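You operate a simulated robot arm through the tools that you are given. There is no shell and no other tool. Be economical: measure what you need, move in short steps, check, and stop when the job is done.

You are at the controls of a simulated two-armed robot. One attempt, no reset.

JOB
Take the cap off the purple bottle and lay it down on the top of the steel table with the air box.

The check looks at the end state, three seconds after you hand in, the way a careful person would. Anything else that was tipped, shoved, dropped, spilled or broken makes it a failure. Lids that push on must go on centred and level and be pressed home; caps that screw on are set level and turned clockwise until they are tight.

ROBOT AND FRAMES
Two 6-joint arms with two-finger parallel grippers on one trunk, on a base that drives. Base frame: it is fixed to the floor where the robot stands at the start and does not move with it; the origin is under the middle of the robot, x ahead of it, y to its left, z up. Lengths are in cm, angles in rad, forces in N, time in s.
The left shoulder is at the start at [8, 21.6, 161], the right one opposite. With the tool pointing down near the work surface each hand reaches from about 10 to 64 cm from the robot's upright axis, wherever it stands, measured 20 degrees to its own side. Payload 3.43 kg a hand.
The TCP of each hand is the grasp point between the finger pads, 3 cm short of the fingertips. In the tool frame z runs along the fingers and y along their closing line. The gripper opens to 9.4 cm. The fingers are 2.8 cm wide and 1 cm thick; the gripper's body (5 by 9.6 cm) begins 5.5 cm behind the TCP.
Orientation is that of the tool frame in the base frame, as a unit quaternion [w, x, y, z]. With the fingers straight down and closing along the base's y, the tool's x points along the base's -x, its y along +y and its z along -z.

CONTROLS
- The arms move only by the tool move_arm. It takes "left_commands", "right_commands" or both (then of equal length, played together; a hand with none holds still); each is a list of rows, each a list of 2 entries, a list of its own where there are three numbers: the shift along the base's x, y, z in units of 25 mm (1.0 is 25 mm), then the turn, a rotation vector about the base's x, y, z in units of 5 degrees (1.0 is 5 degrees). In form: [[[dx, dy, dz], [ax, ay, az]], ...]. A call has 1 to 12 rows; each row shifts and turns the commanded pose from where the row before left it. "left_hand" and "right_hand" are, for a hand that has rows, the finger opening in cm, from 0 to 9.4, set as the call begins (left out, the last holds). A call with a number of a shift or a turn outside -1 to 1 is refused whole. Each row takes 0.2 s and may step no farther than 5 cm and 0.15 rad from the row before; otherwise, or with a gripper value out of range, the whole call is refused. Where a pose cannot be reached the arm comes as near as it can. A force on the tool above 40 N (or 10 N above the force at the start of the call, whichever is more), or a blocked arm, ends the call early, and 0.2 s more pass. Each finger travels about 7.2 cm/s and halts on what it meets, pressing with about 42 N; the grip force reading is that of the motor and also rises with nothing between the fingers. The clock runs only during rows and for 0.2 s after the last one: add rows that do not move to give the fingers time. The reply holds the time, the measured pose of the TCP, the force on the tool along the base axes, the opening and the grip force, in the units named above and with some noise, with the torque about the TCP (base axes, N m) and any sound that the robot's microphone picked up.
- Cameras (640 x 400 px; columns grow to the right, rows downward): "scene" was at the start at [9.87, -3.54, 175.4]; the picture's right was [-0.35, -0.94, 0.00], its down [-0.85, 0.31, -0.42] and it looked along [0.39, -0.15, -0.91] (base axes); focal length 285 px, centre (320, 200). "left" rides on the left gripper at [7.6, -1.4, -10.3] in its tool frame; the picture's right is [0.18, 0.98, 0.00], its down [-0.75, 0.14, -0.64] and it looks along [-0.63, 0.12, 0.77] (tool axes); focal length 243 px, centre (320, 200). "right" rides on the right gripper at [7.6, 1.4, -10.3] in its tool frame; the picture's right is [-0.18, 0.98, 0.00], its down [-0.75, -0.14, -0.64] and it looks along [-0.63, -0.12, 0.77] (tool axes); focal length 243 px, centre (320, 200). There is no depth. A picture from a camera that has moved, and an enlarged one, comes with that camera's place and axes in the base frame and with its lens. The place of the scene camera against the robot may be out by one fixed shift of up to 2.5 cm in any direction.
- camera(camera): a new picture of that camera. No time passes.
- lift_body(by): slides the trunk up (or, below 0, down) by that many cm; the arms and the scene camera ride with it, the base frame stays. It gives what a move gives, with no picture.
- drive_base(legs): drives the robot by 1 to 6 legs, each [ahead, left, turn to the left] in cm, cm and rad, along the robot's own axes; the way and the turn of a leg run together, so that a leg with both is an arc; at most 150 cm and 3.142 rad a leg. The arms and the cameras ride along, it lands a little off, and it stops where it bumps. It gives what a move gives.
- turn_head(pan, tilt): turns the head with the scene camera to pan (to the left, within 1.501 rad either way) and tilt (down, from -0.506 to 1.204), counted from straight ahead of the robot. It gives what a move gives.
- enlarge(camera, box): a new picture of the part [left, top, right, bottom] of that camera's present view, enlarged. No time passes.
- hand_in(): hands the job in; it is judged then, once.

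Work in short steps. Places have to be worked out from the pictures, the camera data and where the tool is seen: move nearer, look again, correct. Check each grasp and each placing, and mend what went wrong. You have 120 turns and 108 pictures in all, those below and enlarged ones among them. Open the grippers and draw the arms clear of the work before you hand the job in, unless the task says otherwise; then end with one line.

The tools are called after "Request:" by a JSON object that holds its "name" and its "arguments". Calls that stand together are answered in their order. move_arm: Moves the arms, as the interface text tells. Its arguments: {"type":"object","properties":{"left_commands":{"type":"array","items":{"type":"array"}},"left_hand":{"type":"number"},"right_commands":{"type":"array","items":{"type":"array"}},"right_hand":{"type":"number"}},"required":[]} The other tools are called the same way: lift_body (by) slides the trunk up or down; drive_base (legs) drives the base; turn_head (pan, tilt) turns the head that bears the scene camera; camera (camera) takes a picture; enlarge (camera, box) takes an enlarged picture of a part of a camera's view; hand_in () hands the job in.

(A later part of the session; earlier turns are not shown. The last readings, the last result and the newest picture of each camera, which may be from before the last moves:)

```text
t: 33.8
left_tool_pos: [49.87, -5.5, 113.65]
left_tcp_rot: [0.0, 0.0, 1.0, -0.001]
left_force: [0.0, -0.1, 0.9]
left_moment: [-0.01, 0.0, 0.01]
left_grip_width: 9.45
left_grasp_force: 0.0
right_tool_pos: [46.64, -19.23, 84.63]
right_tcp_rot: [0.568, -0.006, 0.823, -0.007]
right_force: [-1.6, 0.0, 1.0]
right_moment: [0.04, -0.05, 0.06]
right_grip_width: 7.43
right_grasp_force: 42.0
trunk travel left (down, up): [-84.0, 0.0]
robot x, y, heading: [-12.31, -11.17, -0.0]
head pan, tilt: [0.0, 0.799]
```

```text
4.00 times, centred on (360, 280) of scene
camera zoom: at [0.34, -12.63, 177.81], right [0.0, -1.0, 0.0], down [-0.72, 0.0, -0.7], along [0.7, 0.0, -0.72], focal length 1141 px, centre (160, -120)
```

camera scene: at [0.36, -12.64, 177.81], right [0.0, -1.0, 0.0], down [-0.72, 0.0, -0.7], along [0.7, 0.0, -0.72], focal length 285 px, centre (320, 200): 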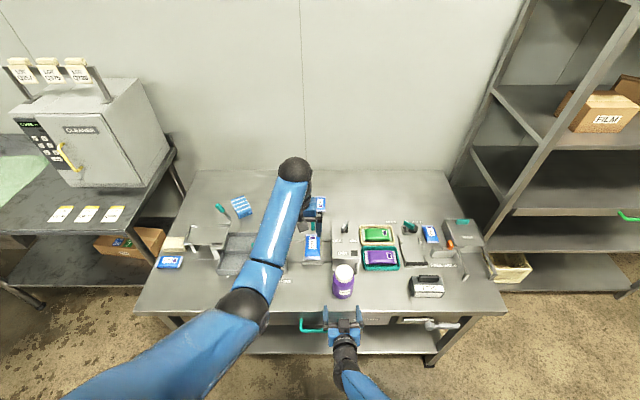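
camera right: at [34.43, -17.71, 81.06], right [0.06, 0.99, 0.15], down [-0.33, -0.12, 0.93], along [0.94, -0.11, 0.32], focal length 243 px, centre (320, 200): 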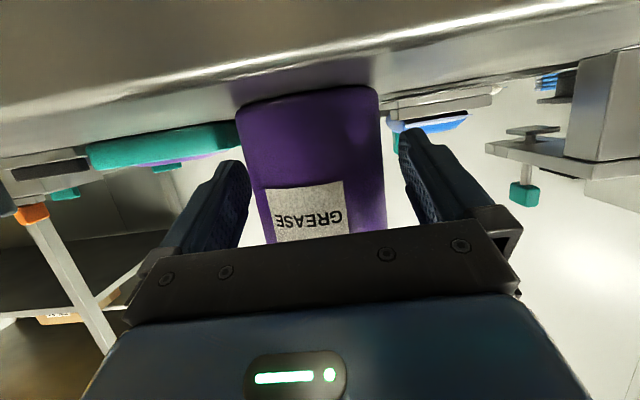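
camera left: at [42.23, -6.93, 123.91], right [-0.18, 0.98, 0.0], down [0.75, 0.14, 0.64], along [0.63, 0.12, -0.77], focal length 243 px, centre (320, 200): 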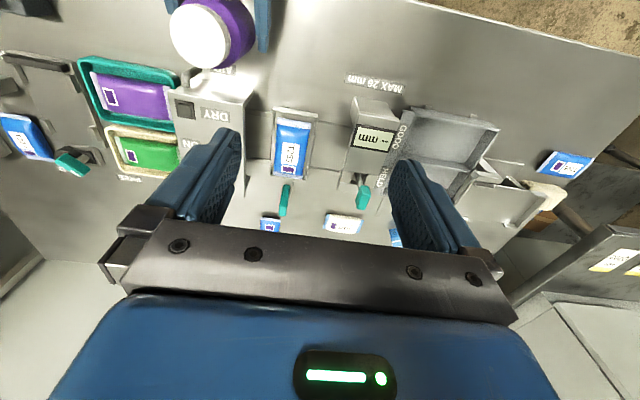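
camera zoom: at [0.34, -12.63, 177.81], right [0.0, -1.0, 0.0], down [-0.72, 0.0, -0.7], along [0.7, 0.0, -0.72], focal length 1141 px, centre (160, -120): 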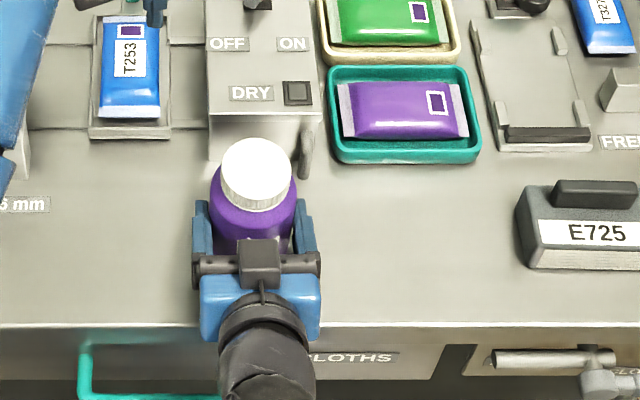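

The body is firmly gripped (7.43 cm). Now the left hand goes above the cap at (47.9, −19.2).

Request:
{"name": "move_arm", "arguments": {"left_commands": [[[-0.13, -0.91, 0], [0, 0, 0]], [[-0.13, -0.91, 0], [0, 0, 0]], [[-0.13, -0.91, 0], [0, 0, 0]], [[-0.13, -0.91, 0], [0, 0, 0]], [[-0.13, -0.91, 0], [0, 0, 0]], [[-0.13, -0.93, 0], [0, 0, 0]], [[0, 0, -0.6], [0, 0, 0]], [[0, 0, -0.6], [0, 0, 0]], [[0, 0, -0.6], [0, 0, 0]]]}}

Request:
{"name": "camera", "arguments": {"camera": "left"}}

Request:
{"name": "camera", "arguments": {"camera": "scene"}}

```text
t: 35.8
left_tool_pos: [47.88, -19.27, 109.07]
left_tcp_rot: [0.0, 0.001, 1.0, 0.0]
left_force: [-0.6, 1.3, -0.4]
left_moment: [-0.02, 0.02, 0.03]
left_grip_width: 9.41
left_grasp_force: 0.0
right_tool_pos: [46.75, -19.28, 84.56]
right_tcp_rot: [0.568, -0.006, 0.823, -0.007]
right_force: [-0.4, -0.7, -0.2]
right_moment: [0.02, -0.01, 0.02]
right_grip_width: 7.44
right_grasp_force: 42.0
trunk travel left (down, up): [-84.0, 0.0]
robot x, y, heading: [-11.87, -11.22, -0.001]
head pan, tilt: [0.0, 0.799]
```

```text
73 pictures are left
camera left: at [40.42, -20.72, 119.34], right [-0.18, 0.98, 0.0], down [0.75, 0.14, 0.64], along [0.63, 0.12, -0.77], focal length 243 px, centre (320, 200)
```

left: 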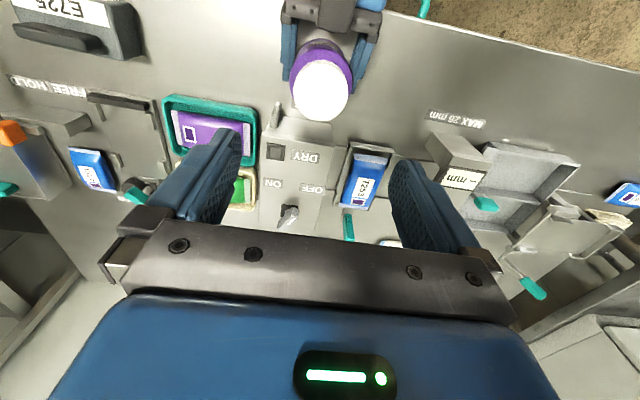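

```text
72 pictures are left
camera scene: at [0.37, -12.68, 177.81], right [0.0, -1.0, 0.0], down [-0.72, 0.0, -0.7], along [0.7, 0.0, -0.72], focal length 285 px, centre (320, 200)
```

scene: 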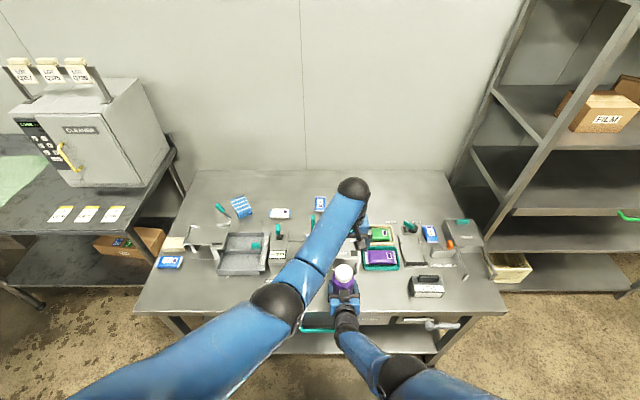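

Cap centre refined to (47.95, −19.05). To gain unscrewing range I pre-rotate the left hand 60° clockwise at height.

Request:
{"name": "move_arm", "arguments": {"left_commands": [[[0, 0.08, 0], [0, 0, -1]], [[0, 0, 0], [0, 0, -1]], [[0, 0, 0], [0, 0, -1]], [[0, 0, 0], [0, 0, -1]], [[0, 0, 0], [0, 0, -1]], [[0, 0, 0], [0, 0, -1]], [[0, 0, 0], [0, 0, -1]], [[0, 0, 0], [0, 0, -1]], [[0, 0, 0], [0, 0, -1]], [[0, 0, 0], [0, 0, -1]], [[0, 0, 0], [0, 0, -1]], [[0, 0, 0], [0, 0, -1]]]}}

Request:
{"name": "camera", "arguments": {"camera": "left"}}

```text
t: 38.4
left_tool_pos: [47.78, -19.0, 109.22]
left_tcp_rot: [0.0, 0.501, 0.866, 0.0]
left_force: [-0.5, -0.5, 0.4]
left_moment: [-0.01, -0.01, 0.0]
left_grip_width: 9.39
left_grasp_force: 0.0
right_tool_pos: [46.72, -19.31, 84.69]
right_tcp_rot: [0.568, -0.007, 0.823, -0.006]
right_force: [-1.3, -1.1, -0.4]
right_moment: [0.09, 0.01, 0.02]
right_grip_width: 7.43
right_grasp_force: 42.1
trunk travel left (down, up): [-84.0, 0.0]
robot x, y, heading: [-11.7, -11.19, -0.003]
head pan, tilt: [0.0, 0.799]
```

```text
71 pictures are left
camera left: at [42.9, -13.11, 119.4], right [0.76, 0.65, 0.0], down [0.5, -0.58, 0.64], along [0.42, -0.49, -0.77], focal length 243 px, centre (320, 200)
```

left: 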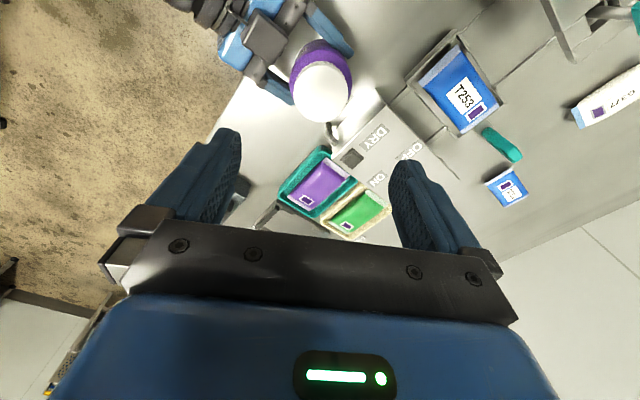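

Rotation works. One finger would come near the black block on top of the right gripper; I zoom to judge it.

Request:
{"name": "enlarge", "arguments": {"camera": "left", "box": [200, 0, 400, 125]}}

```text
3.20 times, centred on (300, 62) of left
camera zoom: at [42.9, -13.11, 119.4], right [0.76, 0.65, 0.0], down [0.5, -0.58, 0.64], along [0.42, -0.49, -0.77], focal length 776 px, centre (384, 640)
```

zoom: 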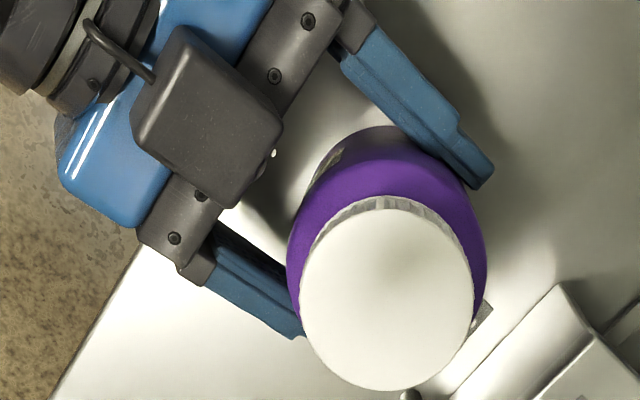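

The block's front edge is ~5.2 cm from the cap axis, so keeping within ±45° is safe. I rotate back 15° and descend to just above the cap.

Request:
{"name": "move_arm", "arguments": {"left_commands": [[[0.06, 0, -0.8], [0, 0, 1]], [[0, 0, -0.8], [0, 0, 1]], [[0, 0, -0.8], [0, 0, 1]], [[0, 0, -0.8], [0, 0, 0]], [[0, 0, -0.8], [0, 0, 0]], [[0, 0, -0.8], [0, 0, 0]], [[0, 0, -0.72], [0, 0, 0]], [[0, 0, 0], [0, 0, 0]]]}}

Request:
{"name": "camera", "arguments": {"camera": "left"}}

Request:
{"name": "enlarge", "arguments": {"camera": "scene", "box": [280, 200, 440, 300]}}

```text
t: 40.2
left_tool_pos: [47.41, -18.55, 95.96]
left_tcp_rot: [0.001, 0.382, 0.924, -0.001]
left_force: [0.4, -0.4, -0.4]
left_moment: [0.01, -0.02, 0.0]
left_grip_width: 9.42
left_grasp_force: 0.1
left hand out of reach, approached as far as the arm can: row 7
right_tool_pos: [46.63, -19.19, 84.56]
right_tcp_rot: [0.567, -0.006, 0.824, -0.008]
right_force: [-0.3, -0.5, -0.1]
right_moment: [0.07, -0.02, 0.04]
right_grip_width: 7.45
right_grasp_force: 41.7
trunk travel left (down, up): [-84.0, 0.0]
robot x, y, heading: [-11.94, -10.85, 0.003]
head pan, tilt: [0.0, 0.799]
```

```text
69 pictures are left
camera left: at [41.01, -14.16, 106.11], right [0.57, 0.82, 0.0], down [0.63, -0.43, 0.64], along [0.53, -0.36, -0.77], focal length 243 px, centre (320, 200)
```

left: 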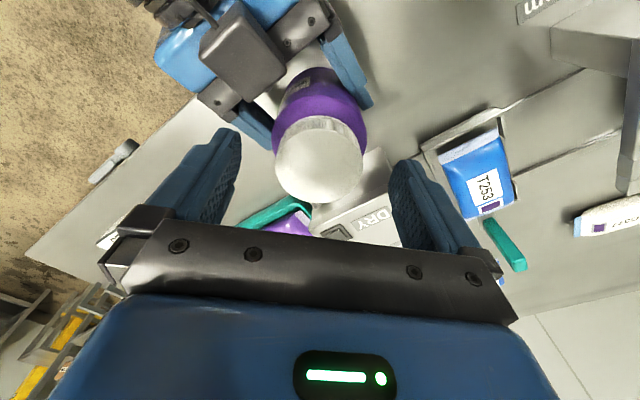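

```text
4.00 times, centred on (360, 250) of scene
camera zoom: at [0.37, -12.64, 177.81], right [0.0, -1.0, 0.0], down [-0.72, 0.0, -0.7], along [0.7, 0.0, -0.72], focal length 1141 px, centre (160, 0)
```

zoom: 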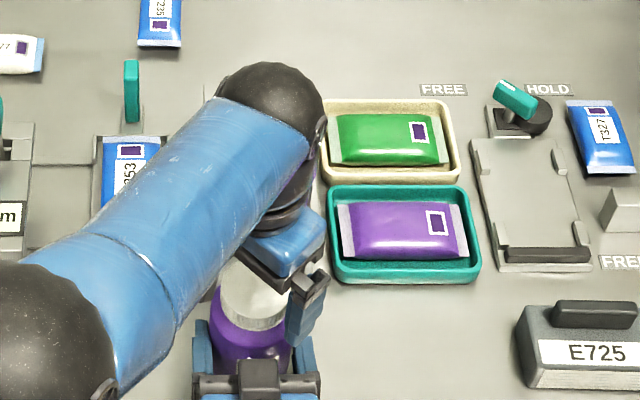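

The left arm is at its downward reach limit at z 96. I'll open the right hand, raise it 6 cm in place around the bottle, raise the left, then lower the trunk 6 cm so the right returns to the same spot.

Request:
{"name": "move_arm", "arguments": {"left_commands": [[[0, 0, 1], [0, 0, 0]], [[0, 0, 1], [0, 0, 0]], [[0, 0, 1], [0, 0, 0]], [[0, 0, 1], [0, 0, 0]], [[0, 0, 0], [0, 0, 0]], [[0, 0, 0], [0, 0, 0]], [[0, 0, 0], [0, 0, 0]], [[0, 0, 0], [0, 0, 0]]], "right_commands": [[[0, 0, 0], [0, 0, 0]], [[0, 0, 0], [0, 0, 0]], [[0, 0, 0], [0, 0, 0]], [[0, 0, 0.6], [0, 0, 0]], [[0, 0, 0.6], [0, 0, 0]], [[0, 0, 0.6], [0, 0, 0]], [[0, 0, 0.6], [0, 0, 0]], [[0, 0, 0], [0, 0, 0]]], "right_hand": 9.4}}

Request:
{"name": "enlarge", "arguments": {"camera": "scene", "box": [280, 200, 440, 300]}}

```text
t: 42.0
left_tool_pos: [47.33, -18.62, 105.81]
left_tcp_rot: [-0.001, 0.383, 0.924, 0.0]
left_force: [0.0, 0.0, 0.2]
left_moment: [-0.03, -0.01, -0.01]
left_grip_width: 9.41
left_grasp_force: 0.1
right_tool_pos: [46.6, -19.22, 90.64]
right_tcp_rot: [0.569, -0.006, 0.823, -0.008]
right_force: [0.5, -0.1, 0.9]
right_moment: [0.01, -0.05, 0.0]
right_grip_width: 9.42
right_grasp_force: 0.1
trunk travel left (down, up): [-84.0, 0.0]
robot x, y, heading: [-12.4, -11.0, -0.001]
head pan, tilt: [0.0, 0.799]
```

```text
4.00 times, centred on (360, 250) of scene
camera zoom: at [0.28, -12.66, 177.82], right [0.0, -1.0, 0.0], down [-0.72, 0.0, -0.7], along [0.7, 0.0, -0.72], focal length 1141 px, centre (160, 0)
```

zoom: 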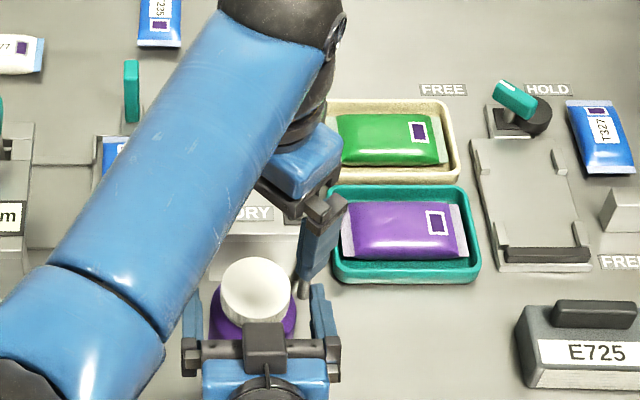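

Both rose cleanly. Lower the trunk 6 cm.

Request:
{"name": "lift_body", "arguments": {"by": -6}}

Request:
{"name": "camera", "arguments": {"camera": "right"}}

```text
t: 43.0
left_tool_pos: [47.3, -18.69, 99.79]
left_tcp_rot: [0.0, 0.383, 0.924, 0.0]
left_force: [0.5, -0.9, 0.2]
left_moment: [0.02, 0.0, -0.03]
left_grip_width: 9.4
left_grasp_force: 0.1
right_tool_pos: [46.64, -19.27, 84.59]
right_tcp_rot: [0.569, -0.006, 0.822, -0.008]
right_force: [-0.6, 0.0, 0.0]
right_moment: [-0.01, 0.01, -0.02]
right_grip_width: 9.41
right_grasp_force: 0.0
trunk travel left (down, up): [-78.0, 6.0]
robot x, y, heading: [-11.77, -11.29, -0.002]
head pan, tilt: [0.0, 0.799]
```

```text
66 pictures are left
camera right: at [34.4, -17.82, 81.15], right [0.06, 0.99, 0.15], down [-0.33, -0.12, 0.93], along [0.94, -0.11, 0.32], focal length 243 px, centre (320, 200)
```

right: 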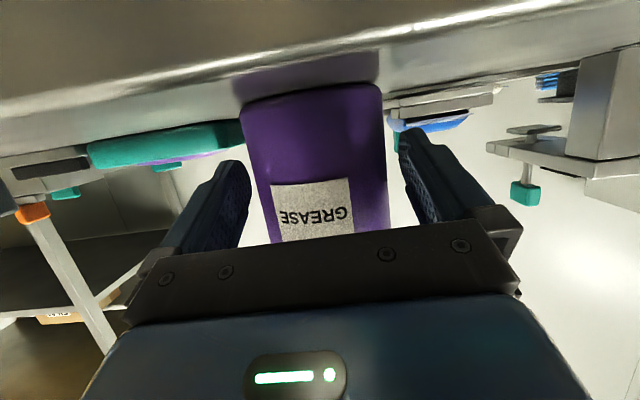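

Regrip the body with the right hand, and align the left hand over the cap, descending to z 95.

Request:
{"name": "move_arm", "arguments": {"left_commands": [[[0.26, -0.18, 0], [0, 0, 0]], [[0, 0, 0], [0, 0, 0]], [[0, 0, -0.9], [0, 0, 0]], [[0, 0, -0.9], [0, 0, 0]], [[0, 0, 0], [0, 0, 0]]], "right_commands": [[[0, 0, 0], [0, 0, 0]], [[0, 0, 0], [0, 0, 0]], [[0, 0, 0], [0, 0, 0]], [[0, 0, 0], [0, 0, 0]], [[0, 0, 0], [0, 0, 0]]], "right_hand": 6.5}}

Request:
{"name": "camera", "arguments": {"camera": "left"}}

```text
t: 44.2
left_tool_pos: [47.88, -19.07, 95.13]
left_tcp_rot: [0.0, 0.382, 0.924, 0.0]
left_force: [-0.6, 0.3, 0.6]
left_moment: [0.04, 0.0, 0.01]
left_grip_width: 9.38
left_grasp_force: 0.1
right_tool_pos: [46.57, -19.2, 84.68]
right_tcp_rot: [0.569, -0.006, 0.823, -0.007]
right_force: [-0.9, 1.0, 2.6]
right_moment: [0.21, -0.06, 0.04]
right_grip_width: 7.38
right_grasp_force: 41.7
trunk travel left (down, up): [-78.0, 6.0]
robot x, y, heading: [-11.62, -11.12, 0.003]
head pan, tilt: [0.0, 0.799]
```

```text
65 pictures are left
camera left: at [41.61, -14.66, 105.4], right [0.57, 0.82, 0.0], down [0.63, -0.43, 0.64], along [0.53, -0.36, -0.77], focal length 243 px, centre (320, 200)
```

left: 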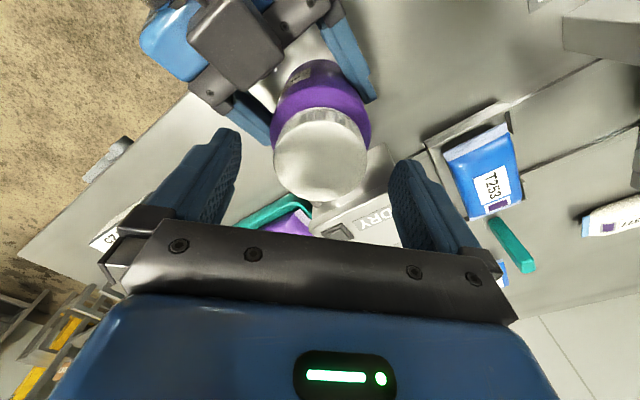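

Cap centre ≈ (48.2, −19.15); I nudge +0.3 cm in x and descend to z 92.2.

Request:
{"name": "move_arm", "arguments": {"left_commands": [[[0.1, -0.03, 0], [0, 0, 0]], [[0, 0, -0.6], [0, 0, 0]], [[0, 0, -0.56], [0, 0, 0]], [[0, 0, 0], [0, 0, 0]]]}}

Request:
{"name": "camera", "arguments": {"camera": "left"}}

```text
t: 45.2
left_tool_pos: [48.22, -19.13, 92.19]
left_tcp_rot: [0.0, 0.383, 0.924, 0.0]
left_force: [0.2, -0.3, -0.4]
left_moment: [0.01, -0.01, 0.03]
left_grip_width: 9.39
left_grasp_force: 0.1
right_tool_pos: [46.67, -19.27, 84.73]
right_tcp_rot: [0.569, -0.005, 0.822, -0.007]
right_force: [-0.4, 0.6, 3.0]
right_moment: [0.29, -0.09, 0.04]
right_grip_width: 7.38
right_grasp_force: 41.4
trunk travel left (down, up): [-78.0, 6.0]
robot x, y, heading: [-11.99, -11.28, 0.0]
head pan, tilt: [0.0, 0.799]
```

```text
64 pictures are left
camera left: at [41.9, -14.73, 102.56], right [0.57, 0.82, 0.0], down [0.63, -0.43, 0.64], along [0.53, -0.36, -0.77], focal length 243 px, centre (320, 200)
```

left: 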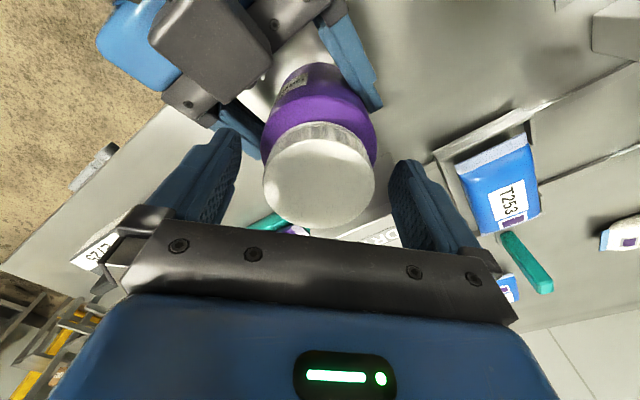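

Cap is between the fingers; close the left hand on it.

Request:
{"name": "move_arm", "arguments": {"left_commands": [[[0, 0, 0], [0, 0, 0]], [[0, 0, 0], [0, 0, 0]], [[0, 0, 0], [0, 0, 0]], [[0, 0, 0], [0, 0, 0]]], "left_hand": 4.5}}

Request:
{"name": "camera", "arguments": {"camera": "left"}}

```text
t: 46.2
left_tool_pos: [48.08, -19.25, 92.32]
left_tcp_rot: [0.0, 0.384, 0.923, 0.0]
left_force: [-3.4, -3.3, 0.9]
left_moment: [-0.12, 0.06, 0.03]
left_grip_width: 5.69
left_grasp_force: 42.3
right_tool_pos: [46.69, -19.16, 84.79]
right_tcp_rot: [0.569, -0.006, 0.822, -0.007]
right_force: [3.7, 3.3, 2.0]
right_moment: [0.08, 0.18, 0.05]
right_grip_width: 7.38
right_grasp_force: 41.6
trunk travel left (down, up): [-78.0, 6.0]
robot x, y, heading: [-11.75, -11.43, -0.002]
head pan, tilt: [0.0, 0.799]
```

```text
63 pictures are left
camera left: at [41.87, -14.77, 102.57], right [0.57, 0.82, 0.0], down [0.63, -0.43, 0.64], along [0.53, -0.36, -0.77], focal length 243 px, centre (320, 200)
```

left: 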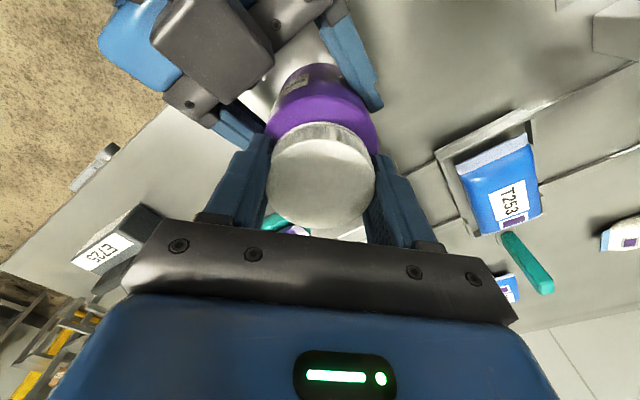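

Cap gripped (5.69 cm). Turn counter-clockwise 45° and watch the torque.

Request:
{"name": "move_arm", "arguments": {"left_commands": [[[0, 0, 0], [0, 0, 1]], [[0, 0, 0], [0, 0, 1]], [[0, 0, 0], [0, 0, 1]], [[0, 0, 0], [0, 0, 1]], [[0, 0, 0], [0, 0, 1]], [[0, 0, 0], [0, 0, 1]], [[0, 0, 0], [0, 0, 1]], [[0, 0, 0], [0, 0, 1]], [[0, 0, 0], [0, 0, 1]]]}}

Request:
{"name": "camera", "arguments": {"camera": "left"}}

```text
t: 48.2
left_tool_pos: [48.26, -19.24, 92.43]
left_tcp_rot: [0.0, -0.001, 1.0, 0.0]
left_force: [-3.2, -3.0, -1.0]
left_moment: [-0.23, 0.22, 0.01]
left_grip_width: 5.68
left_grasp_force: 42.0
right_tool_pos: [46.7, -19.12, 84.51]
right_tcp_rot: [0.568, -0.006, 0.823, -0.007]
right_force: [2.1, 4.4, 3.4]
right_moment: [0.31, -0.03, 0.13]
right_grip_width: 7.38
right_grasp_force: 42.3
trunk travel left (down, up): [-78.0, 6.0]
robot x, y, heading: [-11.9, -11.01, -0.0]
head pan, tilt: [0.0, 0.799]
```

```text
62 pictures are left
camera left: at [40.65, -20.56, 102.65], right [-0.19, 0.98, 0.0], down [0.75, 0.14, 0.64], along [0.63, 0.12, -0.77], focal length 243 px, centre (320, 200)
```

left: 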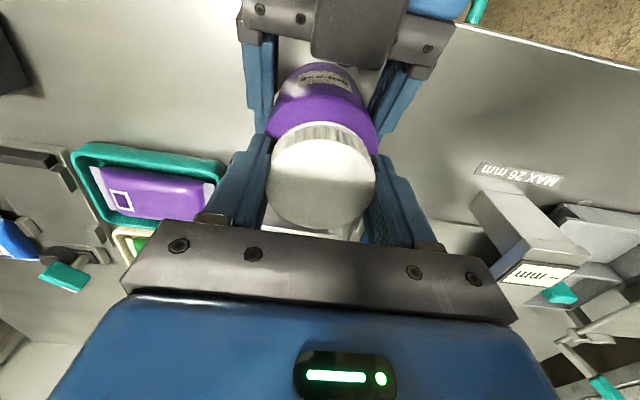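

The cap turns with the bottle held still. Continue another 60°.

Request:
{"name": "move_arm", "arguments": {"left_commands": [[[0, 0, 0], [0, 0, 1]], [[0, 0, 0], [0, 0, 1]], [[0, 0, 0], [0, 0, 1]], [[0, 0, 0], [0, 0, 1]], [[0, 0, 0], [0, 0, 1]], [[0, 0, 0], [0, 0, 1]], [[0, 0, 0], [0, 0, 1]], [[0, 0, 0], [0, 0, 1]], [[0, 0, 0], [0, 0, 1]], [[0, 0, 0], [0, 0, 1]], [[0, 0, 0], [0, 0, 1]], [[0, 0, 0], [0, 0, 1]]]}}

Request:
{"name": "camera", "arguments": {"camera": "left"}}

```text
t: 50.8
left_tool_pos: [48.12, -19.24, 92.48]
left_tcp_rot: [0.0, -0.501, 0.865, -0.001]
left_force: [0.4, 4.1, 1.9]
left_moment: [0.12, 0.15, -0.02]
left_grip_width: 5.67
left_grasp_force: 42.0
right_tool_pos: [46.59, -19.3, 84.67]
right_tcp_rot: [0.569, -0.006, 0.822, -0.007]
right_force: [0.2, -1.8, 5.7]
right_moment: [0.79, -0.41, -0.04]
right_grip_width: 7.4
right_grasp_force: 42.1
trunk travel left (down, up): [-78.0, 6.0]
robot x, y, heading: [-12.04, -11.45, 0.002]
head pan, tilt: [0.0, 0.799]
```

```text
61 pictures are left
camera left: at [45.67, -26.44, 102.67], right [-0.94, 0.33, 0.0], down [0.25, 0.72, 0.64], along [0.21, 0.61, -0.77], focal length 243 px, centre (320, 200)
```

left: 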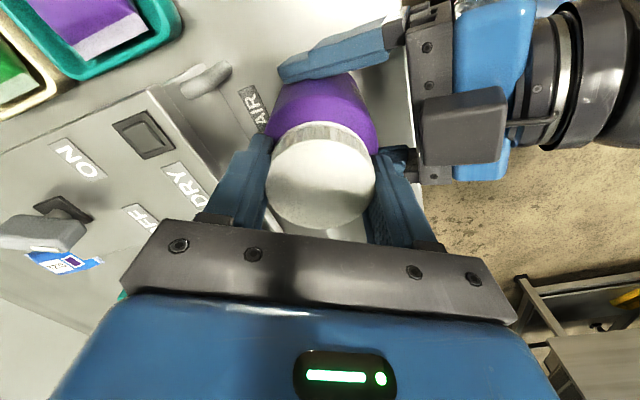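

Behind the bottle I can read "AIR" on the DRY/ON/OFF box: the air box stands on this very bench, so the cap goes on this bench top. I keep unscrewing another 45°.

Request:
{"name": "move_arm", "arguments": {"left_commands": [[[0, 0, 0], [0, 0, 1]], [[0, 0, 0], [0, 0, 1]], [[0, 0, 0], [0, 0, 1]], [[0, 0, 0.03], [0, 0, 1]], [[0, 0, 0], [0, 0, 1]], [[0, 0, 0], [0, 0, 1]], [[0, 0, 0], [0, 0, 1]], [[0, 0, 0], [0, 0, 1]], [[0, 0, 0.03], [0, 0, 1]]]}}

Request:
{"name": "camera", "arguments": {"camera": "left"}}

```text
t: 52.8
left_tool_pos: [48.08, -19.24, 92.52]
left_tcp_rot: [0.0, 0.794, -0.608, 0.0]
left_force: [4.2, 6.6, -1.8]
left_moment: [0.08, 0.06, -0.03]
left_grip_width: 5.68
left_grasp_force: 41.8
right_tool_pos: [46.59, -19.21, 84.7]
right_tcp_rot: [0.569, -0.006, 0.822, -0.007]
right_force: [-4.5, -5.0, 6.6]
right_moment: [0.75, -0.34, -0.01]
right_grip_width: 7.38
right_grasp_force: 41.5
trunk travel left (down, up): [-78.0, 6.0]
robot x, y, heading: [-11.54, -11.52, 0.002]
head pan, tilt: [0.0, 0.799]
```

```text
60 pictures are left
camera left: at [51.57, -26.14, 102.77], right [-0.9, -0.43, 0.0], down [-0.33, 0.69, 0.64], along [-0.28, 0.58, -0.77], focal length 243 px, centre (320, 200)
```

left: 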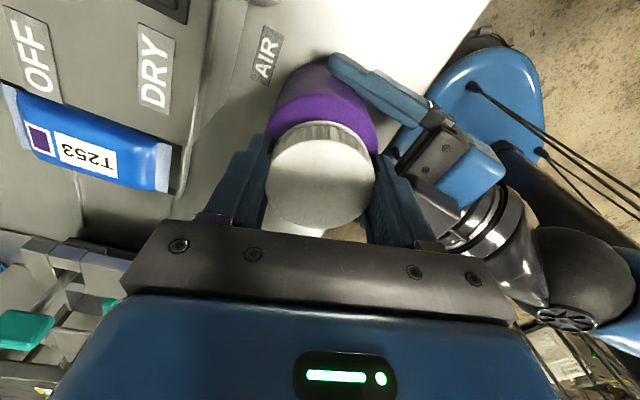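

150° turned so far and the wrist still has range; continue 60° with a slight upward follow.

Request:
{"name": "move_arm", "arguments": {"left_commands": [[[0, 0, 0], [0, 0, 1]], [[0, 0, 0.03], [0, 0, 1]], [[0, 0, 0], [0, 0, 1]], [[0, 0, 0.03], [0, 0, 1]], [[0, 0, 0], [0, 0, 1]], [[0, 0, 0], [0, 0, 1]], [[0, 0, 0.03], [0, 0, 1]], [[0, 0, 0], [0, 0, 1]], [[0, 0, 0], [0, 0, 1]], [[0, 0, 0.03], [0, 0, 1]], [[0, 0, 0], [0, 0, 1]], [[0, 0, 0], [0, 0, 1]]]}}

Request:
{"name": "camera", "arguments": {"camera": "left"}}

```text
t: 55.0
left_tool_pos: [48.95, -18.57, 92.74]
left_tcp_rot: [0.01, 0.953, -0.304, -0.001]
left_force: [-0.5, -1.1, 2.8]
left_moment: [0.18, 0.29, -0.01]
left_grip_width: 5.67
left_grasp_force: 42.0
left hand out of reach, approached as far as the arm can: row 8, 9, 10
right_tool_pos: [46.73, -18.86, 84.76]
right_tcp_rot: [0.569, -0.01, 0.822, -0.005]
right_force: [-0.5, 2.0, 0.0]
right_moment: [-0.1, -0.33, 0.1]
right_grip_width: 7.22
right_grasp_force: 41.9
trunk travel left (down, up): [-78.0, 6.0]
robot x, y, heading: [-11.9, -11.29, 0.001]
head pan, tilt: [0.0, 0.799]
stopped in row 10 (left hand): the force on the tool passed its limit at 45 N (the readings are from after the stop); the commanded pose is now the measured one
```

```text
59 pictures are left
camera left: at [56.34, -21.53, 103.01], right [-0.42, -0.91, 0.02], down [-0.69, 0.33, 0.64], along [-0.59, 0.25, -0.77], focal length 243 px, centre (320, 200)
```

left: 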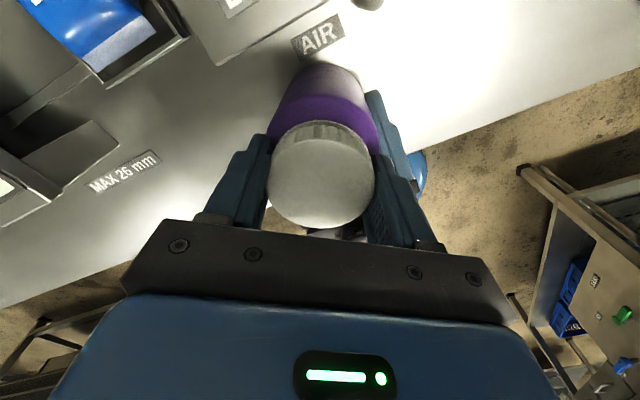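

The wrist hit its limit (~145°), nudging things slightly. I release the cap (small opening), rise and look before regripping.

Request:
{"name": "move_arm", "arguments": {"left_commands": [[[0, 0, 0], [0, 0, 0]], [[0, 0, 0], [0, 0, 0]], [[0, 0, 0.5], [0, 0, 0]], [[0, 0, 0.8], [0, 0, 0]], [[0, 0, 0.8], [0, 0, 0]], [[0, 0, 0], [0, 0, 0]]], "left_hand": 7.6}}

Request:
{"name": "camera", "arguments": {"camera": "left"}}

Request:
{"name": "camera", "arguments": {"camera": "right"}}

```text
t: 56.4
left_tool_pos: [49.17, -18.39, 98.02]
left_tcp_rot: [0.011, 0.952, -0.305, -0.002]
left_force: [0.4, 0.8, 0.0]
left_moment: [-0.05, 0.01, 0.01]
left_grip_width: 7.61
left_grasp_force: 0.1
right_tool_pos: [46.75, -18.94, 84.85]
right_tcp_rot: [0.569, -0.009, 0.822, -0.006]
right_force: [-0.8, -1.9, 0.6]
right_moment: [0.13, -0.04, 0.04]
right_grip_width: 7.21
right_grasp_force: 41.2
trunk travel left (down, up): [-78.0, 6.0]
robot x, y, heading: [-11.87, -11.35, -0.002]
head pan, tilt: [0.0, 0.799]
```

```text
58 pictures are left
camera left: at [56.36, -21.43, 108.31], right [-0.42, -0.91, 0.02], down [-0.69, 0.34, 0.64], along [-0.59, 0.25, -0.77], focal length 243 px, centre (320, 200)
```

left: 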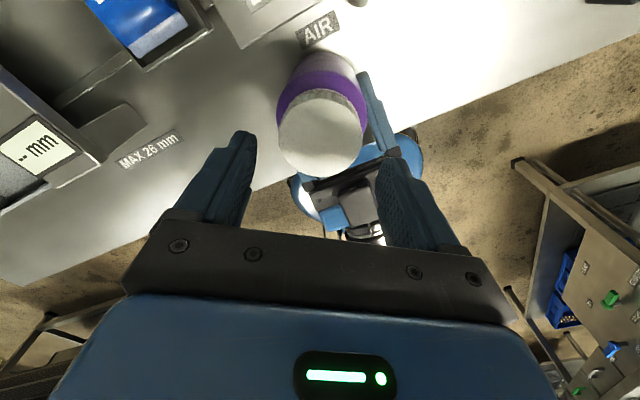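

```text
57 pictures are left
camera right: at [34.51, -17.64, 81.25], right [0.05, 0.99, 0.15], down [-0.33, -0.13, 0.93], along [0.94, -0.1, 0.32], focal length 243 px, centre (320, 200)
```

right: 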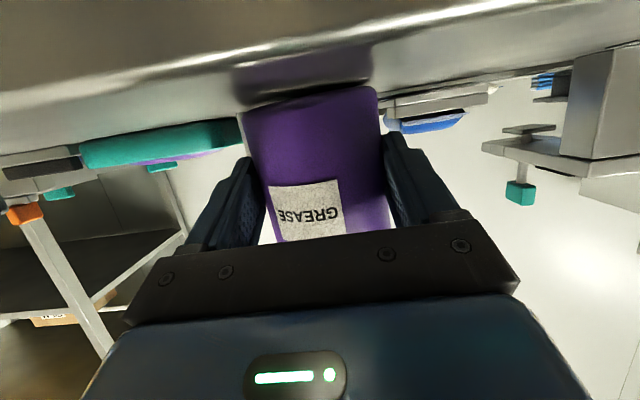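

Left is clear of the cap. I reopen and reclose the right hand so the bottle sits flat, while the left hand rotates back clockwise.

Request:
{"name": "move_arm", "arguments": {"left_commands": [[[0, 0, 0.4], [0, 0, -1]], [[0, 0, 0.4], [0, 0, -1]], [[0, 0, 0], [0, 0, -1]], [[0, 0, 0], [0, 0, -1]], [[0, 0, 0], [0, 0, -1]], [[0, 0, 0], [0, 0, -1]], [[0, 0, 0], [0, 0, -1]], [[0, 0, 0], [0, 0, -1]], [[0, 0, 0], [0, 0, -1]], [[0, 0, 0], [0, 0, -1]], [[0, 0, 0], [0, 0, -1]], [[0, 0, 0], [0, 0, -1]]], "right_commands": [[[0, 0, 0], [0, 0, 0]], [[0, 0, 0], [0, 0, 0]], [[0, 0, 0], [0, 0, 0]], [[0, 0, 0], [0, 0, 0]], [[0, 0, 0], [0, 0, 0]], [[0, 0, 0], [0, 0, 0]], [[0, 0, 0], [0, 0, 0]], [[0, 0, 0], [0, 0, 0]], [[0, 0, 0], [0, 0, 0]], [[0, 0, 0], [0, 0, 0]], [[0, 0, 0], [0, 0, 0]], [[0, 0, 0], [0, 0, 0]]], "right_hand": 9.2}}

Request:
{"name": "camera", "arguments": {"camera": "right"}}

Request:
{"name": "camera", "arguments": {"camera": "left"}}

```text
t: 59.0
left_tool_pos: [49.24, -18.46, 99.98]
left_tcp_rot: [-0.008, -0.674, 0.739, 0.006]
left_force: [-0.3, 0.3, 1.1]
left_moment: [0.01, 0.02, 0.03]
left_grip_width: 7.63
left_grasp_force: 0.1
right_tool_pos: [46.75, -19.06, 84.76]
right_tcp_rot: [0.569, -0.011, 0.822, -0.004]
right_force: [0.0, -0.1, 0.1]
right_moment: [-0.01, -0.01, 0.02]
right_grip_width: 9.23
right_grasp_force: 0.1
trunk travel left (down, up): [-78.0, 6.0]
robot x, y, heading: [-11.91, -11.01, 0.001]
head pan, tilt: [0.0, 0.799]
```

```text
56 pictures are left
camera right: at [34.52, -17.63, 81.25], right [0.05, 0.99, 0.15], down [-0.33, -0.13, 0.93], along [0.94, -0.1, 0.32], focal length 243 px, centre (320, 200)
```

right: 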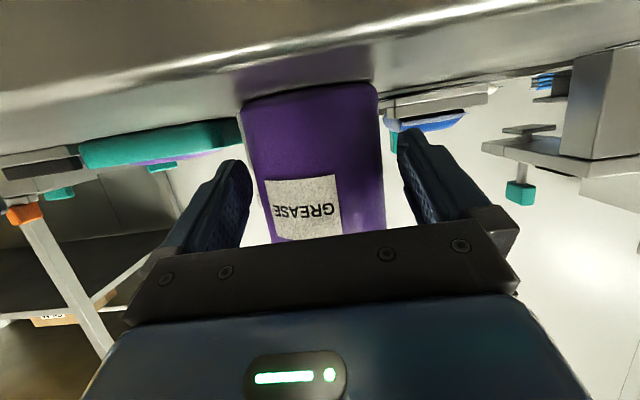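

```text
55 pictures are left
camera left: at [50.19, -26.17, 110.24], right [-1.0, -0.09, 0.02], down [-0.06, 0.76, 0.64], along [-0.08, 0.64, -0.77], focal length 243 px, centre (320, 200)
```

left: 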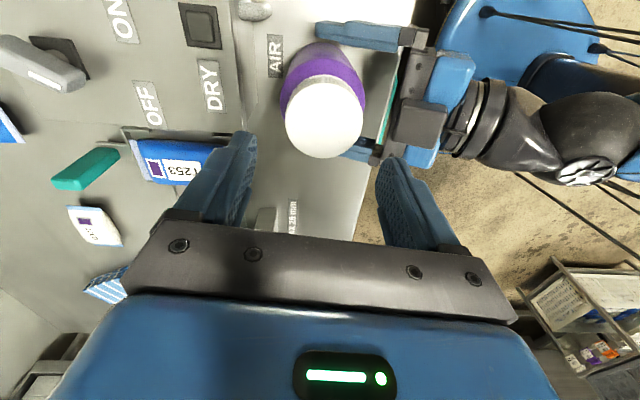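

Bottle upright, at about (48.6, −19.1). I reclose the right hand while continuing to rotate the left back.

Request:
{"name": "move_arm", "arguments": {"left_commands": [[[0, 0, 0], [0, -0.23, -0.9]], [[0, 0, 0], [0, 0, -1]], [[0, 0, 0], [0, 0, -1]], [[0, 0, 0], [0, 0, -1]], [[0, 0, 0], [0, 0, -1]], [[0, 0, 0], [0, 0, -1]], [[0, 0, 0], [0, 0, -1]], [[0, 0, 0], [0, 0, -1]], [[0, 0, 0], [0, 0, -1]], [[0, 0, 0], [0, 0, -1]], [[0, 0, 0], [0, 0, -1]], [[0, 0, 0], [0, 0, -1]]], "right_commands": [[[0, 0, 0], [0, 0, 0]], [[0, 0, 0], [0, 0, 0]], [[0, 0, 0], [0, 0, 0]], [[0, 0, 0], [0, 0, 0]], [[0, 0, 0], [0, 0, 0]], [[0, 0, 0], [0, 0, 0]], [[0, 0, 0], [0, 0, 0]], [[0, 0, 0], [0, 0, 0]], [[0, 0, 0], [0, 0, 0]], [[0, 0, 0], [0, 0, 0]], [[0, 0, 0], [0, 0, 0]], [[0, 0, 0], [0, 0, 0]]], "right_hand": 6.5}}

Request:
{"name": "move_arm", "arguments": {"left_commands": [[[0, 0, 0], [0, 0, -1]], [[0, 0, 0], [0, 0, -1]], [[0, 0, 0], [0, 0, -1]], [[0, 0, 0], [0, 0, -1]], [[0, 0, 0], [0, 0, -1]], [[0, 0, 0], [0, 0, -1]], [[0, 0, 0], [0, 0, -1]], [[0, 0, 0], [0, 0, -1]], [[0, 0, 0], [0, 0, -1]], [[0, 0, 0], [0, 0, -1]], [[0, 0, 0], [0, 0, -1]], [[0, 0, 0], [0, 0, -1]]]}}

Request:
{"name": "camera", "arguments": {"camera": "left"}}

```text
t: 61.6
left_tool_pos: [49.08, -18.59, 99.94]
left_tcp_rot: [-0.001, -0.218, 0.976, 0.001]
left_force: [0.6, -0.4, 0.1]
left_moment: [0.02, 0.02, 0.01]
left_grip_width: 7.59
left_grasp_force: 0.0
right_tool_pos: [46.74, -18.86, 84.76]
right_tcp_rot: [0.569, -0.01, 0.822, -0.005]
right_force: [0.8, -0.8, 1.0]
right_moment: [0.16, -0.13, -0.03]
right_grip_width: 7.18
right_grasp_force: 42.0
trunk travel left (down, up): [-78.0, 6.0]
robot x, y, heading: [-12.01, -11.0, -0.001]
head pan, tilt: [0.0, 0.799]
```

```text
t: 64.2
left_tool_pos: [49.2, -18.52, 99.93]
left_tcp_rot: [0.0, 0.299, 0.954, 0.001]
left_force: [0.4, 0.4, -0.1]
left_moment: [-0.01, -0.01, 0.01]
left_grip_width: 7.59
left_grasp_force: 0.1
right_tool_pos: [46.75, -18.88, 84.83]
right_tcp_rot: [0.568, -0.011, 0.823, -0.004]
right_force: [1.5, -0.2, 2.9]
right_moment: [0.28, -0.13, -0.06]
right_grip_width: 7.2
right_grasp_force: 42.1
trunk travel left (down, up): [-78.0, 6.0]
robot x, y, heading: [-11.92, -11.16, -0.001]
head pan, tilt: [0.0, 0.799]
```

```text
54 pictures are left
camera left: at [42.21, -15.31, 110.27], right [0.41, 0.91, 0.0], down [0.7, -0.32, 0.64], along [0.59, -0.26, -0.77], focal length 243 px, centre (320, 200)
```

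left: 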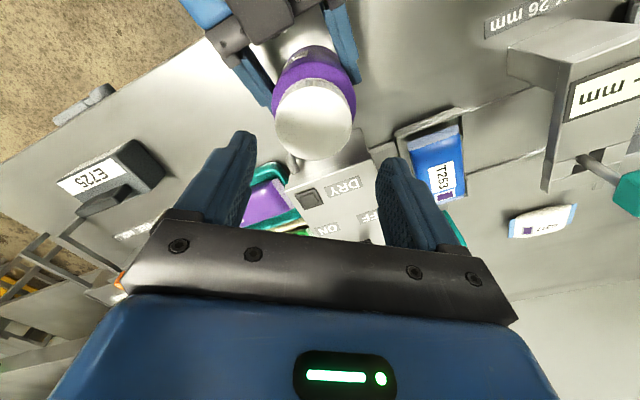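

Cap ≈ (48.65, −18.8). I rotate 25° more, recentre, and descend over the cap.

Request:
{"name": "move_arm", "arguments": {"left_commands": [[[-0.2, -0.1, 0], [0, 0, -1]], [[0, 0, 0], [0, 0, -1]], [[0, 0, 0], [0, 0, -1]], [[0, 0, 0], [0, 0, -1]], [[0, 0, 0], [0, 0, -1]], [[0, 0, -0.8], [0, 0, 0]], [[0, 0, -0.8], [0, 0, 0]], [[0, 0, -0.7], [0, 0, 0]], [[0, 0, -0.7], [0, 0, 0]], [[0, 0, 0], [0, 0, 0]]]}}

Request:
{"name": "camera", "arguments": {"camera": "left"}}

```text
t: 66.4
left_tool_pos: [48.65, -18.73, 92.59]
left_tcp_rot: [0.001, 0.498, 0.867, 0.002]
left_force: [0.6, 0.5, 0.3]
left_moment: [0.01, -0.01, 0.02]
left_grip_width: 7.61
left_grasp_force: 0.0
right_tool_pos: [46.71, -18.95, 84.8]
right_tcp_rot: [0.57, -0.011, 0.822, -0.004]
right_force: [2.0, 1.1, 4.5]
right_moment: [0.36, -0.17, -0.05]
right_grip_width: 7.17
right_grasp_force: 41.6
trunk travel left (down, up): [-78.0, 6.0]
robot x, y, heading: [-11.9, -11.26, -0.001]
head pan, tilt: [0.0, 0.799]
```

```text
53 pictures are left
camera left: at [43.63, -12.85, 102.8], right [0.76, 0.65, 0.0], down [0.5, -0.58, 0.64], along [0.42, -0.48, -0.77], focal length 243 px, centre (320, 200)
```

left: 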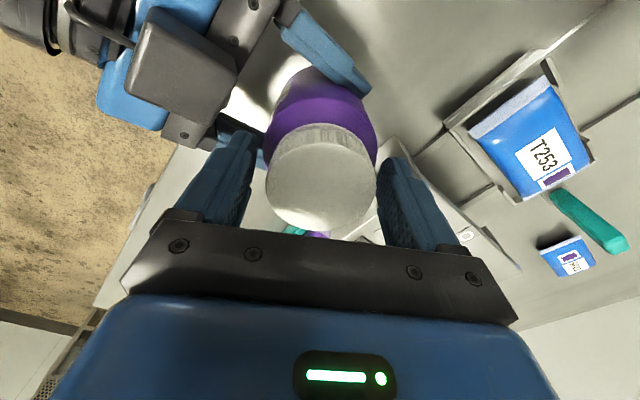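

The right grip width is creeping as the bottle sits near the fingertips; I reopen it, advance 1 cm, and reclose before gripping the cap.

Request:
{"name": "move_arm", "arguments": {"right_commands": [[[0, 0, 0], [0, 0, 0]], [[0, 0, 0], [0, 0, 0]], [[0, 0, 0], [0, 0, 0]], [[0.4, 0, -0.04], [0, 0, 0]], [[0, 0, 0], [0, 0, 0]]], "right_hand": 9.2}}

Request:
{"name": "move_arm", "arguments": {"right_commands": [[[0, 0, 0], [0, 0, 0]], [[0, 0, 0], [0, 0, 0]], [[0, 0, 0], [0, 0, 0]], [[0, 0, 0], [0, 0, 0]]], "right_hand": 6.5}}

Request:
{"name": "camera", "arguments": {"camera": "left"}}

```text
t: 67.6
left_tool_pos: [48.57, -18.75, 92.54]
left_tcp_rot: [0.0, 0.498, 0.867, 0.001]
left_force: [-0.4, 0.5, 0.3]
left_moment: [0.0, 0.0, -0.03]
left_grip_width: 7.59
left_grasp_force: 0.0
right_tool_pos: [47.76, -18.97, 84.79]
right_tcp_rot: [0.569, -0.01, 0.822, -0.005]
right_force: [0.0, -0.8, 0.1]
right_moment: [0.04, 0.02, -0.03]
right_grip_width: 9.19
right_grasp_force: 0.0
trunk travel left (down, up): [-78.0, 6.0]
robot x, y, heading: [-12.2, -11.09, -0.0]
head pan, tilt: [0.0, 0.799]
```

```text
t: 68.6
left_tool_pos: [48.52, -18.82, 92.59]
left_tcp_rot: [-0.001, 0.498, 0.867, 0.001]
left_force: [0.5, 0.6, 0.7]
left_moment: [0.01, -0.01, 0.04]
left_grip_width: 7.6
left_grasp_force: 0.0
right_tool_pos: [47.82, -18.95, 84.7]
right_tcp_rot: [0.569, -0.01, 0.822, -0.005]
right_force: [-0.7, -0.2, -0.1]
right_moment: [0.02, 0.01, 0.0]
right_grip_width: 7.61
right_grasp_force: 41.8
trunk travel left (down, up): [-78.0, 6.0]
robot x, y, heading: [-11.86, -11.2, -0.001]
head pan, tilt: [0.0, 0.799]
```

```text
52 pictures are left
camera left: at [43.63, -12.87, 102.79], right [0.76, 0.65, 0.0], down [0.5, -0.58, 0.64], along [0.42, -0.48, -0.77], focal length 243 px, centre (320, 200)
```

left: 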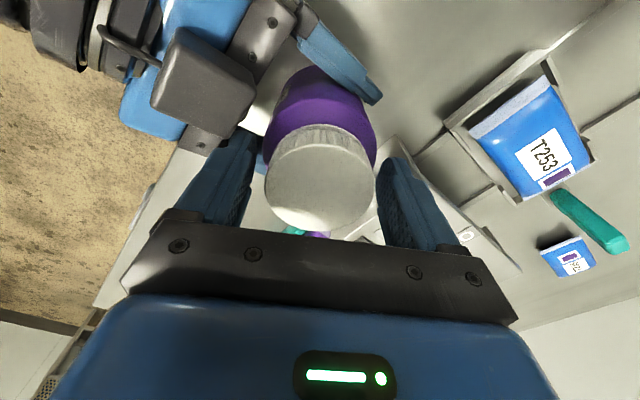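

Much better seat (7.61 cm, no residual force). Now grip the cap again and turn counter-clockwise 45°, after the fingers have closed.

Request:
{"name": "move_arm", "arguments": {"left_commands": [[[0, 0, 0], [0, 0, 0]], [[0, 0, 0], [0, 0, 0]], [[0, 0, 0], [0, 0, 0]], [[0, 0, 0], [0, 0, 1]], [[0, 0, 0], [0, 0, 1]], [[0, 0, 0], [0, 0, 1]], [[0, 0, 0], [0, 0, 1]], [[0, 0, 0], [0, 0, 1]], [[0, 0, 0], [0, 0, 1]], [[0, 0, 0], [0, 0, 1]], [[0, 0, 0.03], [0, 0, 1]], [[0, 0, 0], [0, 0, 1]]], "left_hand": 4.5}}

Request:
{"name": "move_arm", "arguments": {"left_commands": [[[0, 0, 0], [0, 0, 1]], [[0, 0, 0], [0, 0, 1]], [[0, 0, 0.03], [0, 0, 1]], [[0, 0, 0], [0, 0, 1]], [[0, 0, 0], [0, 0, 1]], [[0, 0, 0], [0, 0, 1]], [[0, 0, 0.03], [0, 0, 1]], [[0, 0, 0], [0, 0, 1]], [[0, 0, 0], [0, 0, 1]], [[0, 0, 0], [0, 0, 1]], [[0, 0, 0.03], [0, 0, 1]], [[0, 0, 0], [0, 0, 1]]]}}

Request:
{"name": "camera", "arguments": {"camera": "left"}}

```text
t: 71.2
left_tool_pos: [48.64, -18.81, 92.46]
left_tcp_rot: [-0.001, 0.129, 0.992, 0.0]
left_force: [-7.5, -8.0, 2.8]
left_moment: [-0.14, 0.12, -0.04]
left_grip_width: 5.71
left_grasp_force: 41.5
right_tool_pos: [47.87, -18.86, 84.84]
right_tcp_rot: [0.569, -0.011, 0.822, -0.004]
right_force: [7.2, 8.1, -0.5]
right_moment: [-0.54, 0.48, 0.04]
right_grip_width: 7.6
right_grasp_force: 41.8
trunk travel left (down, up): [-78.0, 6.0]
robot x, y, heading: [-11.77, -11.33, -0.001]
head pan, tilt: [0.0, 0.799]
```

```text
t: 73.8
left_tool_pos: [48.8, -18.73, 92.75]
left_tcp_rot: [0.0, -0.386, 0.923, 0.0]
left_force: [-3.1, -13.6, -1.2]
left_moment: [-0.11, 0.05, -0.21]
left_grip_width: 5.69
left_grasp_force: 42.4
right_tool_pos: [47.83, -18.92, 84.82]
right_tcp_rot: [0.569, -0.01, 0.822, -0.005]
right_force: [5.4, 15.0, 2.3]
right_moment: [-0.63, -0.03, 0.27]
right_grip_width: 7.63
right_grasp_force: 41.9
trunk travel left (down, up): [-78.0, 6.0]
robot x, y, heading: [-11.66, -11.08, -0.004]
head pan, tilt: [0.0, 0.799]
```

```text
51 pictures are left
camera left: at [44.48, -25.15, 103.13], right [-0.83, 0.56, 0.0], down [0.43, 0.64, 0.64], along [0.36, 0.53, -0.77], focal length 243 px, centre (320, 200)
```

left: 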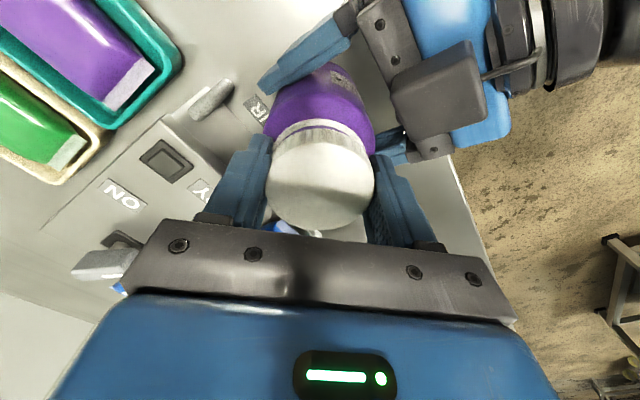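

≈295° turned in total; a lateral load built up, so I shift the hand −0.2 cm in y while turning on.

Request:
{"name": "move_arm", "arguments": {"left_commands": [[[-0.02, -0.08, 0], [0, 0, 0.5]], [[0, 0, 0], [0, 0, 1]], [[0, 0, 0.03], [0, 0, 1]], [[0, 0, 0], [0, 0, 1]], [[0, 0, 0], [0, 0, 1]], [[0, 0, 0], [0, 0, 1]], [[0, 0, 0.03], [0, 0, 1]], [[0, 0, 0], [0, 0, 1]], [[0, 0, 0], [0, 0, 1]], [[0, 0, 0], [0, 0, 1]], [[0, 0, 0.03], [0, 0, 1]], [[0, 0, 0], [0, 0, 1]]]}}

Request:
{"name": "camera", "arguments": {"camera": "left"}}

Request:
{"name": "camera", "arguments": {"camera": "right"}}

```text
t: 76.4
left_tool_pos: [48.61, -18.94, 93.18]
left_tcp_rot: [0.0, 0.782, -0.623, 0.001]
left_force: [14.4, -5.7, 0.4]
left_moment: [-0.06, -0.14, -0.14]
left_grip_width: 5.69
left_grasp_force: 42.5
right_tool_pos: [47.65, -18.9, 84.83]
right_tcp_rot: [0.569, -0.011, 0.822, -0.005]
right_force: [-12.1, 6.6, 10.7]
right_moment: [-0.09, -1.21, 0.13]
right_grip_width: 7.6
right_grasp_force: 42.0
trunk travel left (down, up): [-78.0, 6.0]
robot x, y, heading: [-11.62, -11.32, -0.002]
head pan, tilt: [0.0, 0.799]
```

```text
50 pictures are left
camera left: at [51.75, -26.01, 103.42], right [-0.92, -0.4, 0.0], down [-0.31, 0.7, 0.64], along [-0.26, 0.59, -0.77], focal length 243 px, centre (320, 200)
```

left: 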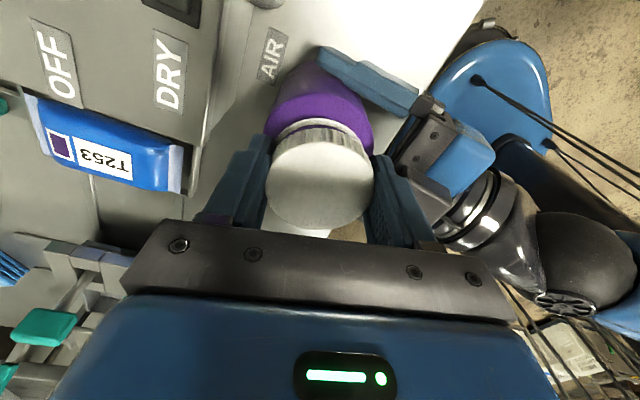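

```text
49 pictures are left
camera right: at [35.43, -17.65, 81.22], right [0.05, 0.99, 0.15], down [-0.33, -0.13, 0.93], along [0.94, -0.1, 0.32], focal length 243 px, centre (320, 200)
```

right: 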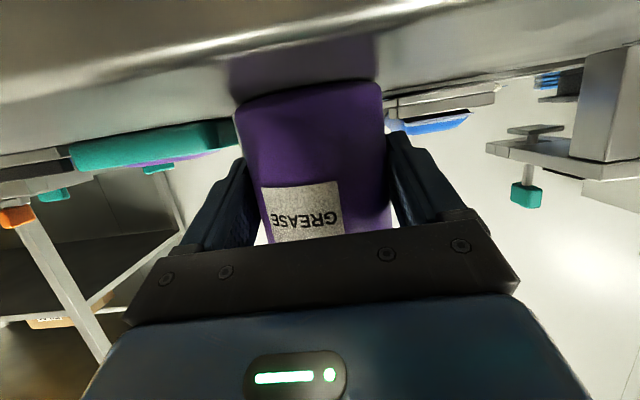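

The gap under the cap is growing (~350° turned). I turn 25° more and then try a gentle 0.4 cm lift, reading the force.

Request:
{"name": "move_arm", "arguments": {"left_commands": [[[0.04, 0, 0.03], [0, 0, 1]], [[0, 0, 0], [0, 0, 1]], [[0, 0, 0.03], [0, 0, 1]], [[0, 0, 0], [0, 0, 1]], [[0, 0, 0.03], [0, 0, 1]], [[0, 0, 0.08], [0, 0, 0]], [[0, 0, 0.08], [0, 0, 0]]]}}

Request:
{"name": "camera", "arguments": {"camera": "left"}}

```text
t: 78.0
left_tool_pos: [48.66, -18.83, 93.63]
left_tcp_rot: [0.0, 0.898, -0.44, 0.0]
left_force: [10.3, -1.6, -6.8]
left_moment: [0.0, 0.04, 0.0]
left_grip_width: 5.69
left_grasp_force: 42.5
right_tool_pos: [47.79, -18.86, 84.78]
right_tcp_rot: [0.569, -0.009, 0.822, -0.005]
right_force: [-11.8, 3.7, 9.3]
right_moment: [-0.02, -0.83, 0.07]
right_grip_width: 7.6
right_grasp_force: 42.1
trunk travel left (down, up): [-78.0, 6.0]
robot x, y, heading: [-12.12, -11.11, 0.0]
head pan, tilt: [0.0, 0.799]
```

```text
48 pictures are left
camera left: at [54.54, -23.95, 103.87], right [-0.66, -0.75, 0.0], down [-0.57, 0.51, 0.64], along [-0.48, 0.43, -0.77], focal length 243 px, centre (320, 200)
```

left: 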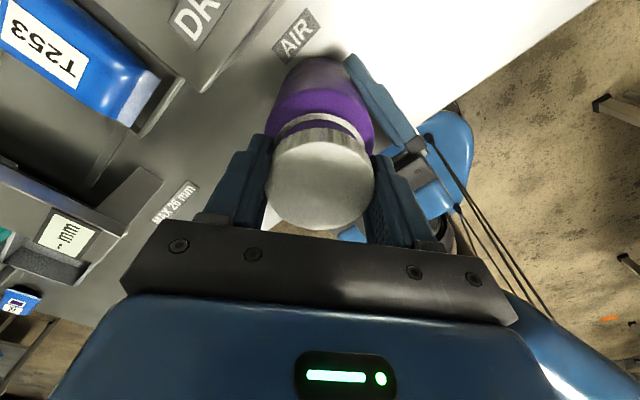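

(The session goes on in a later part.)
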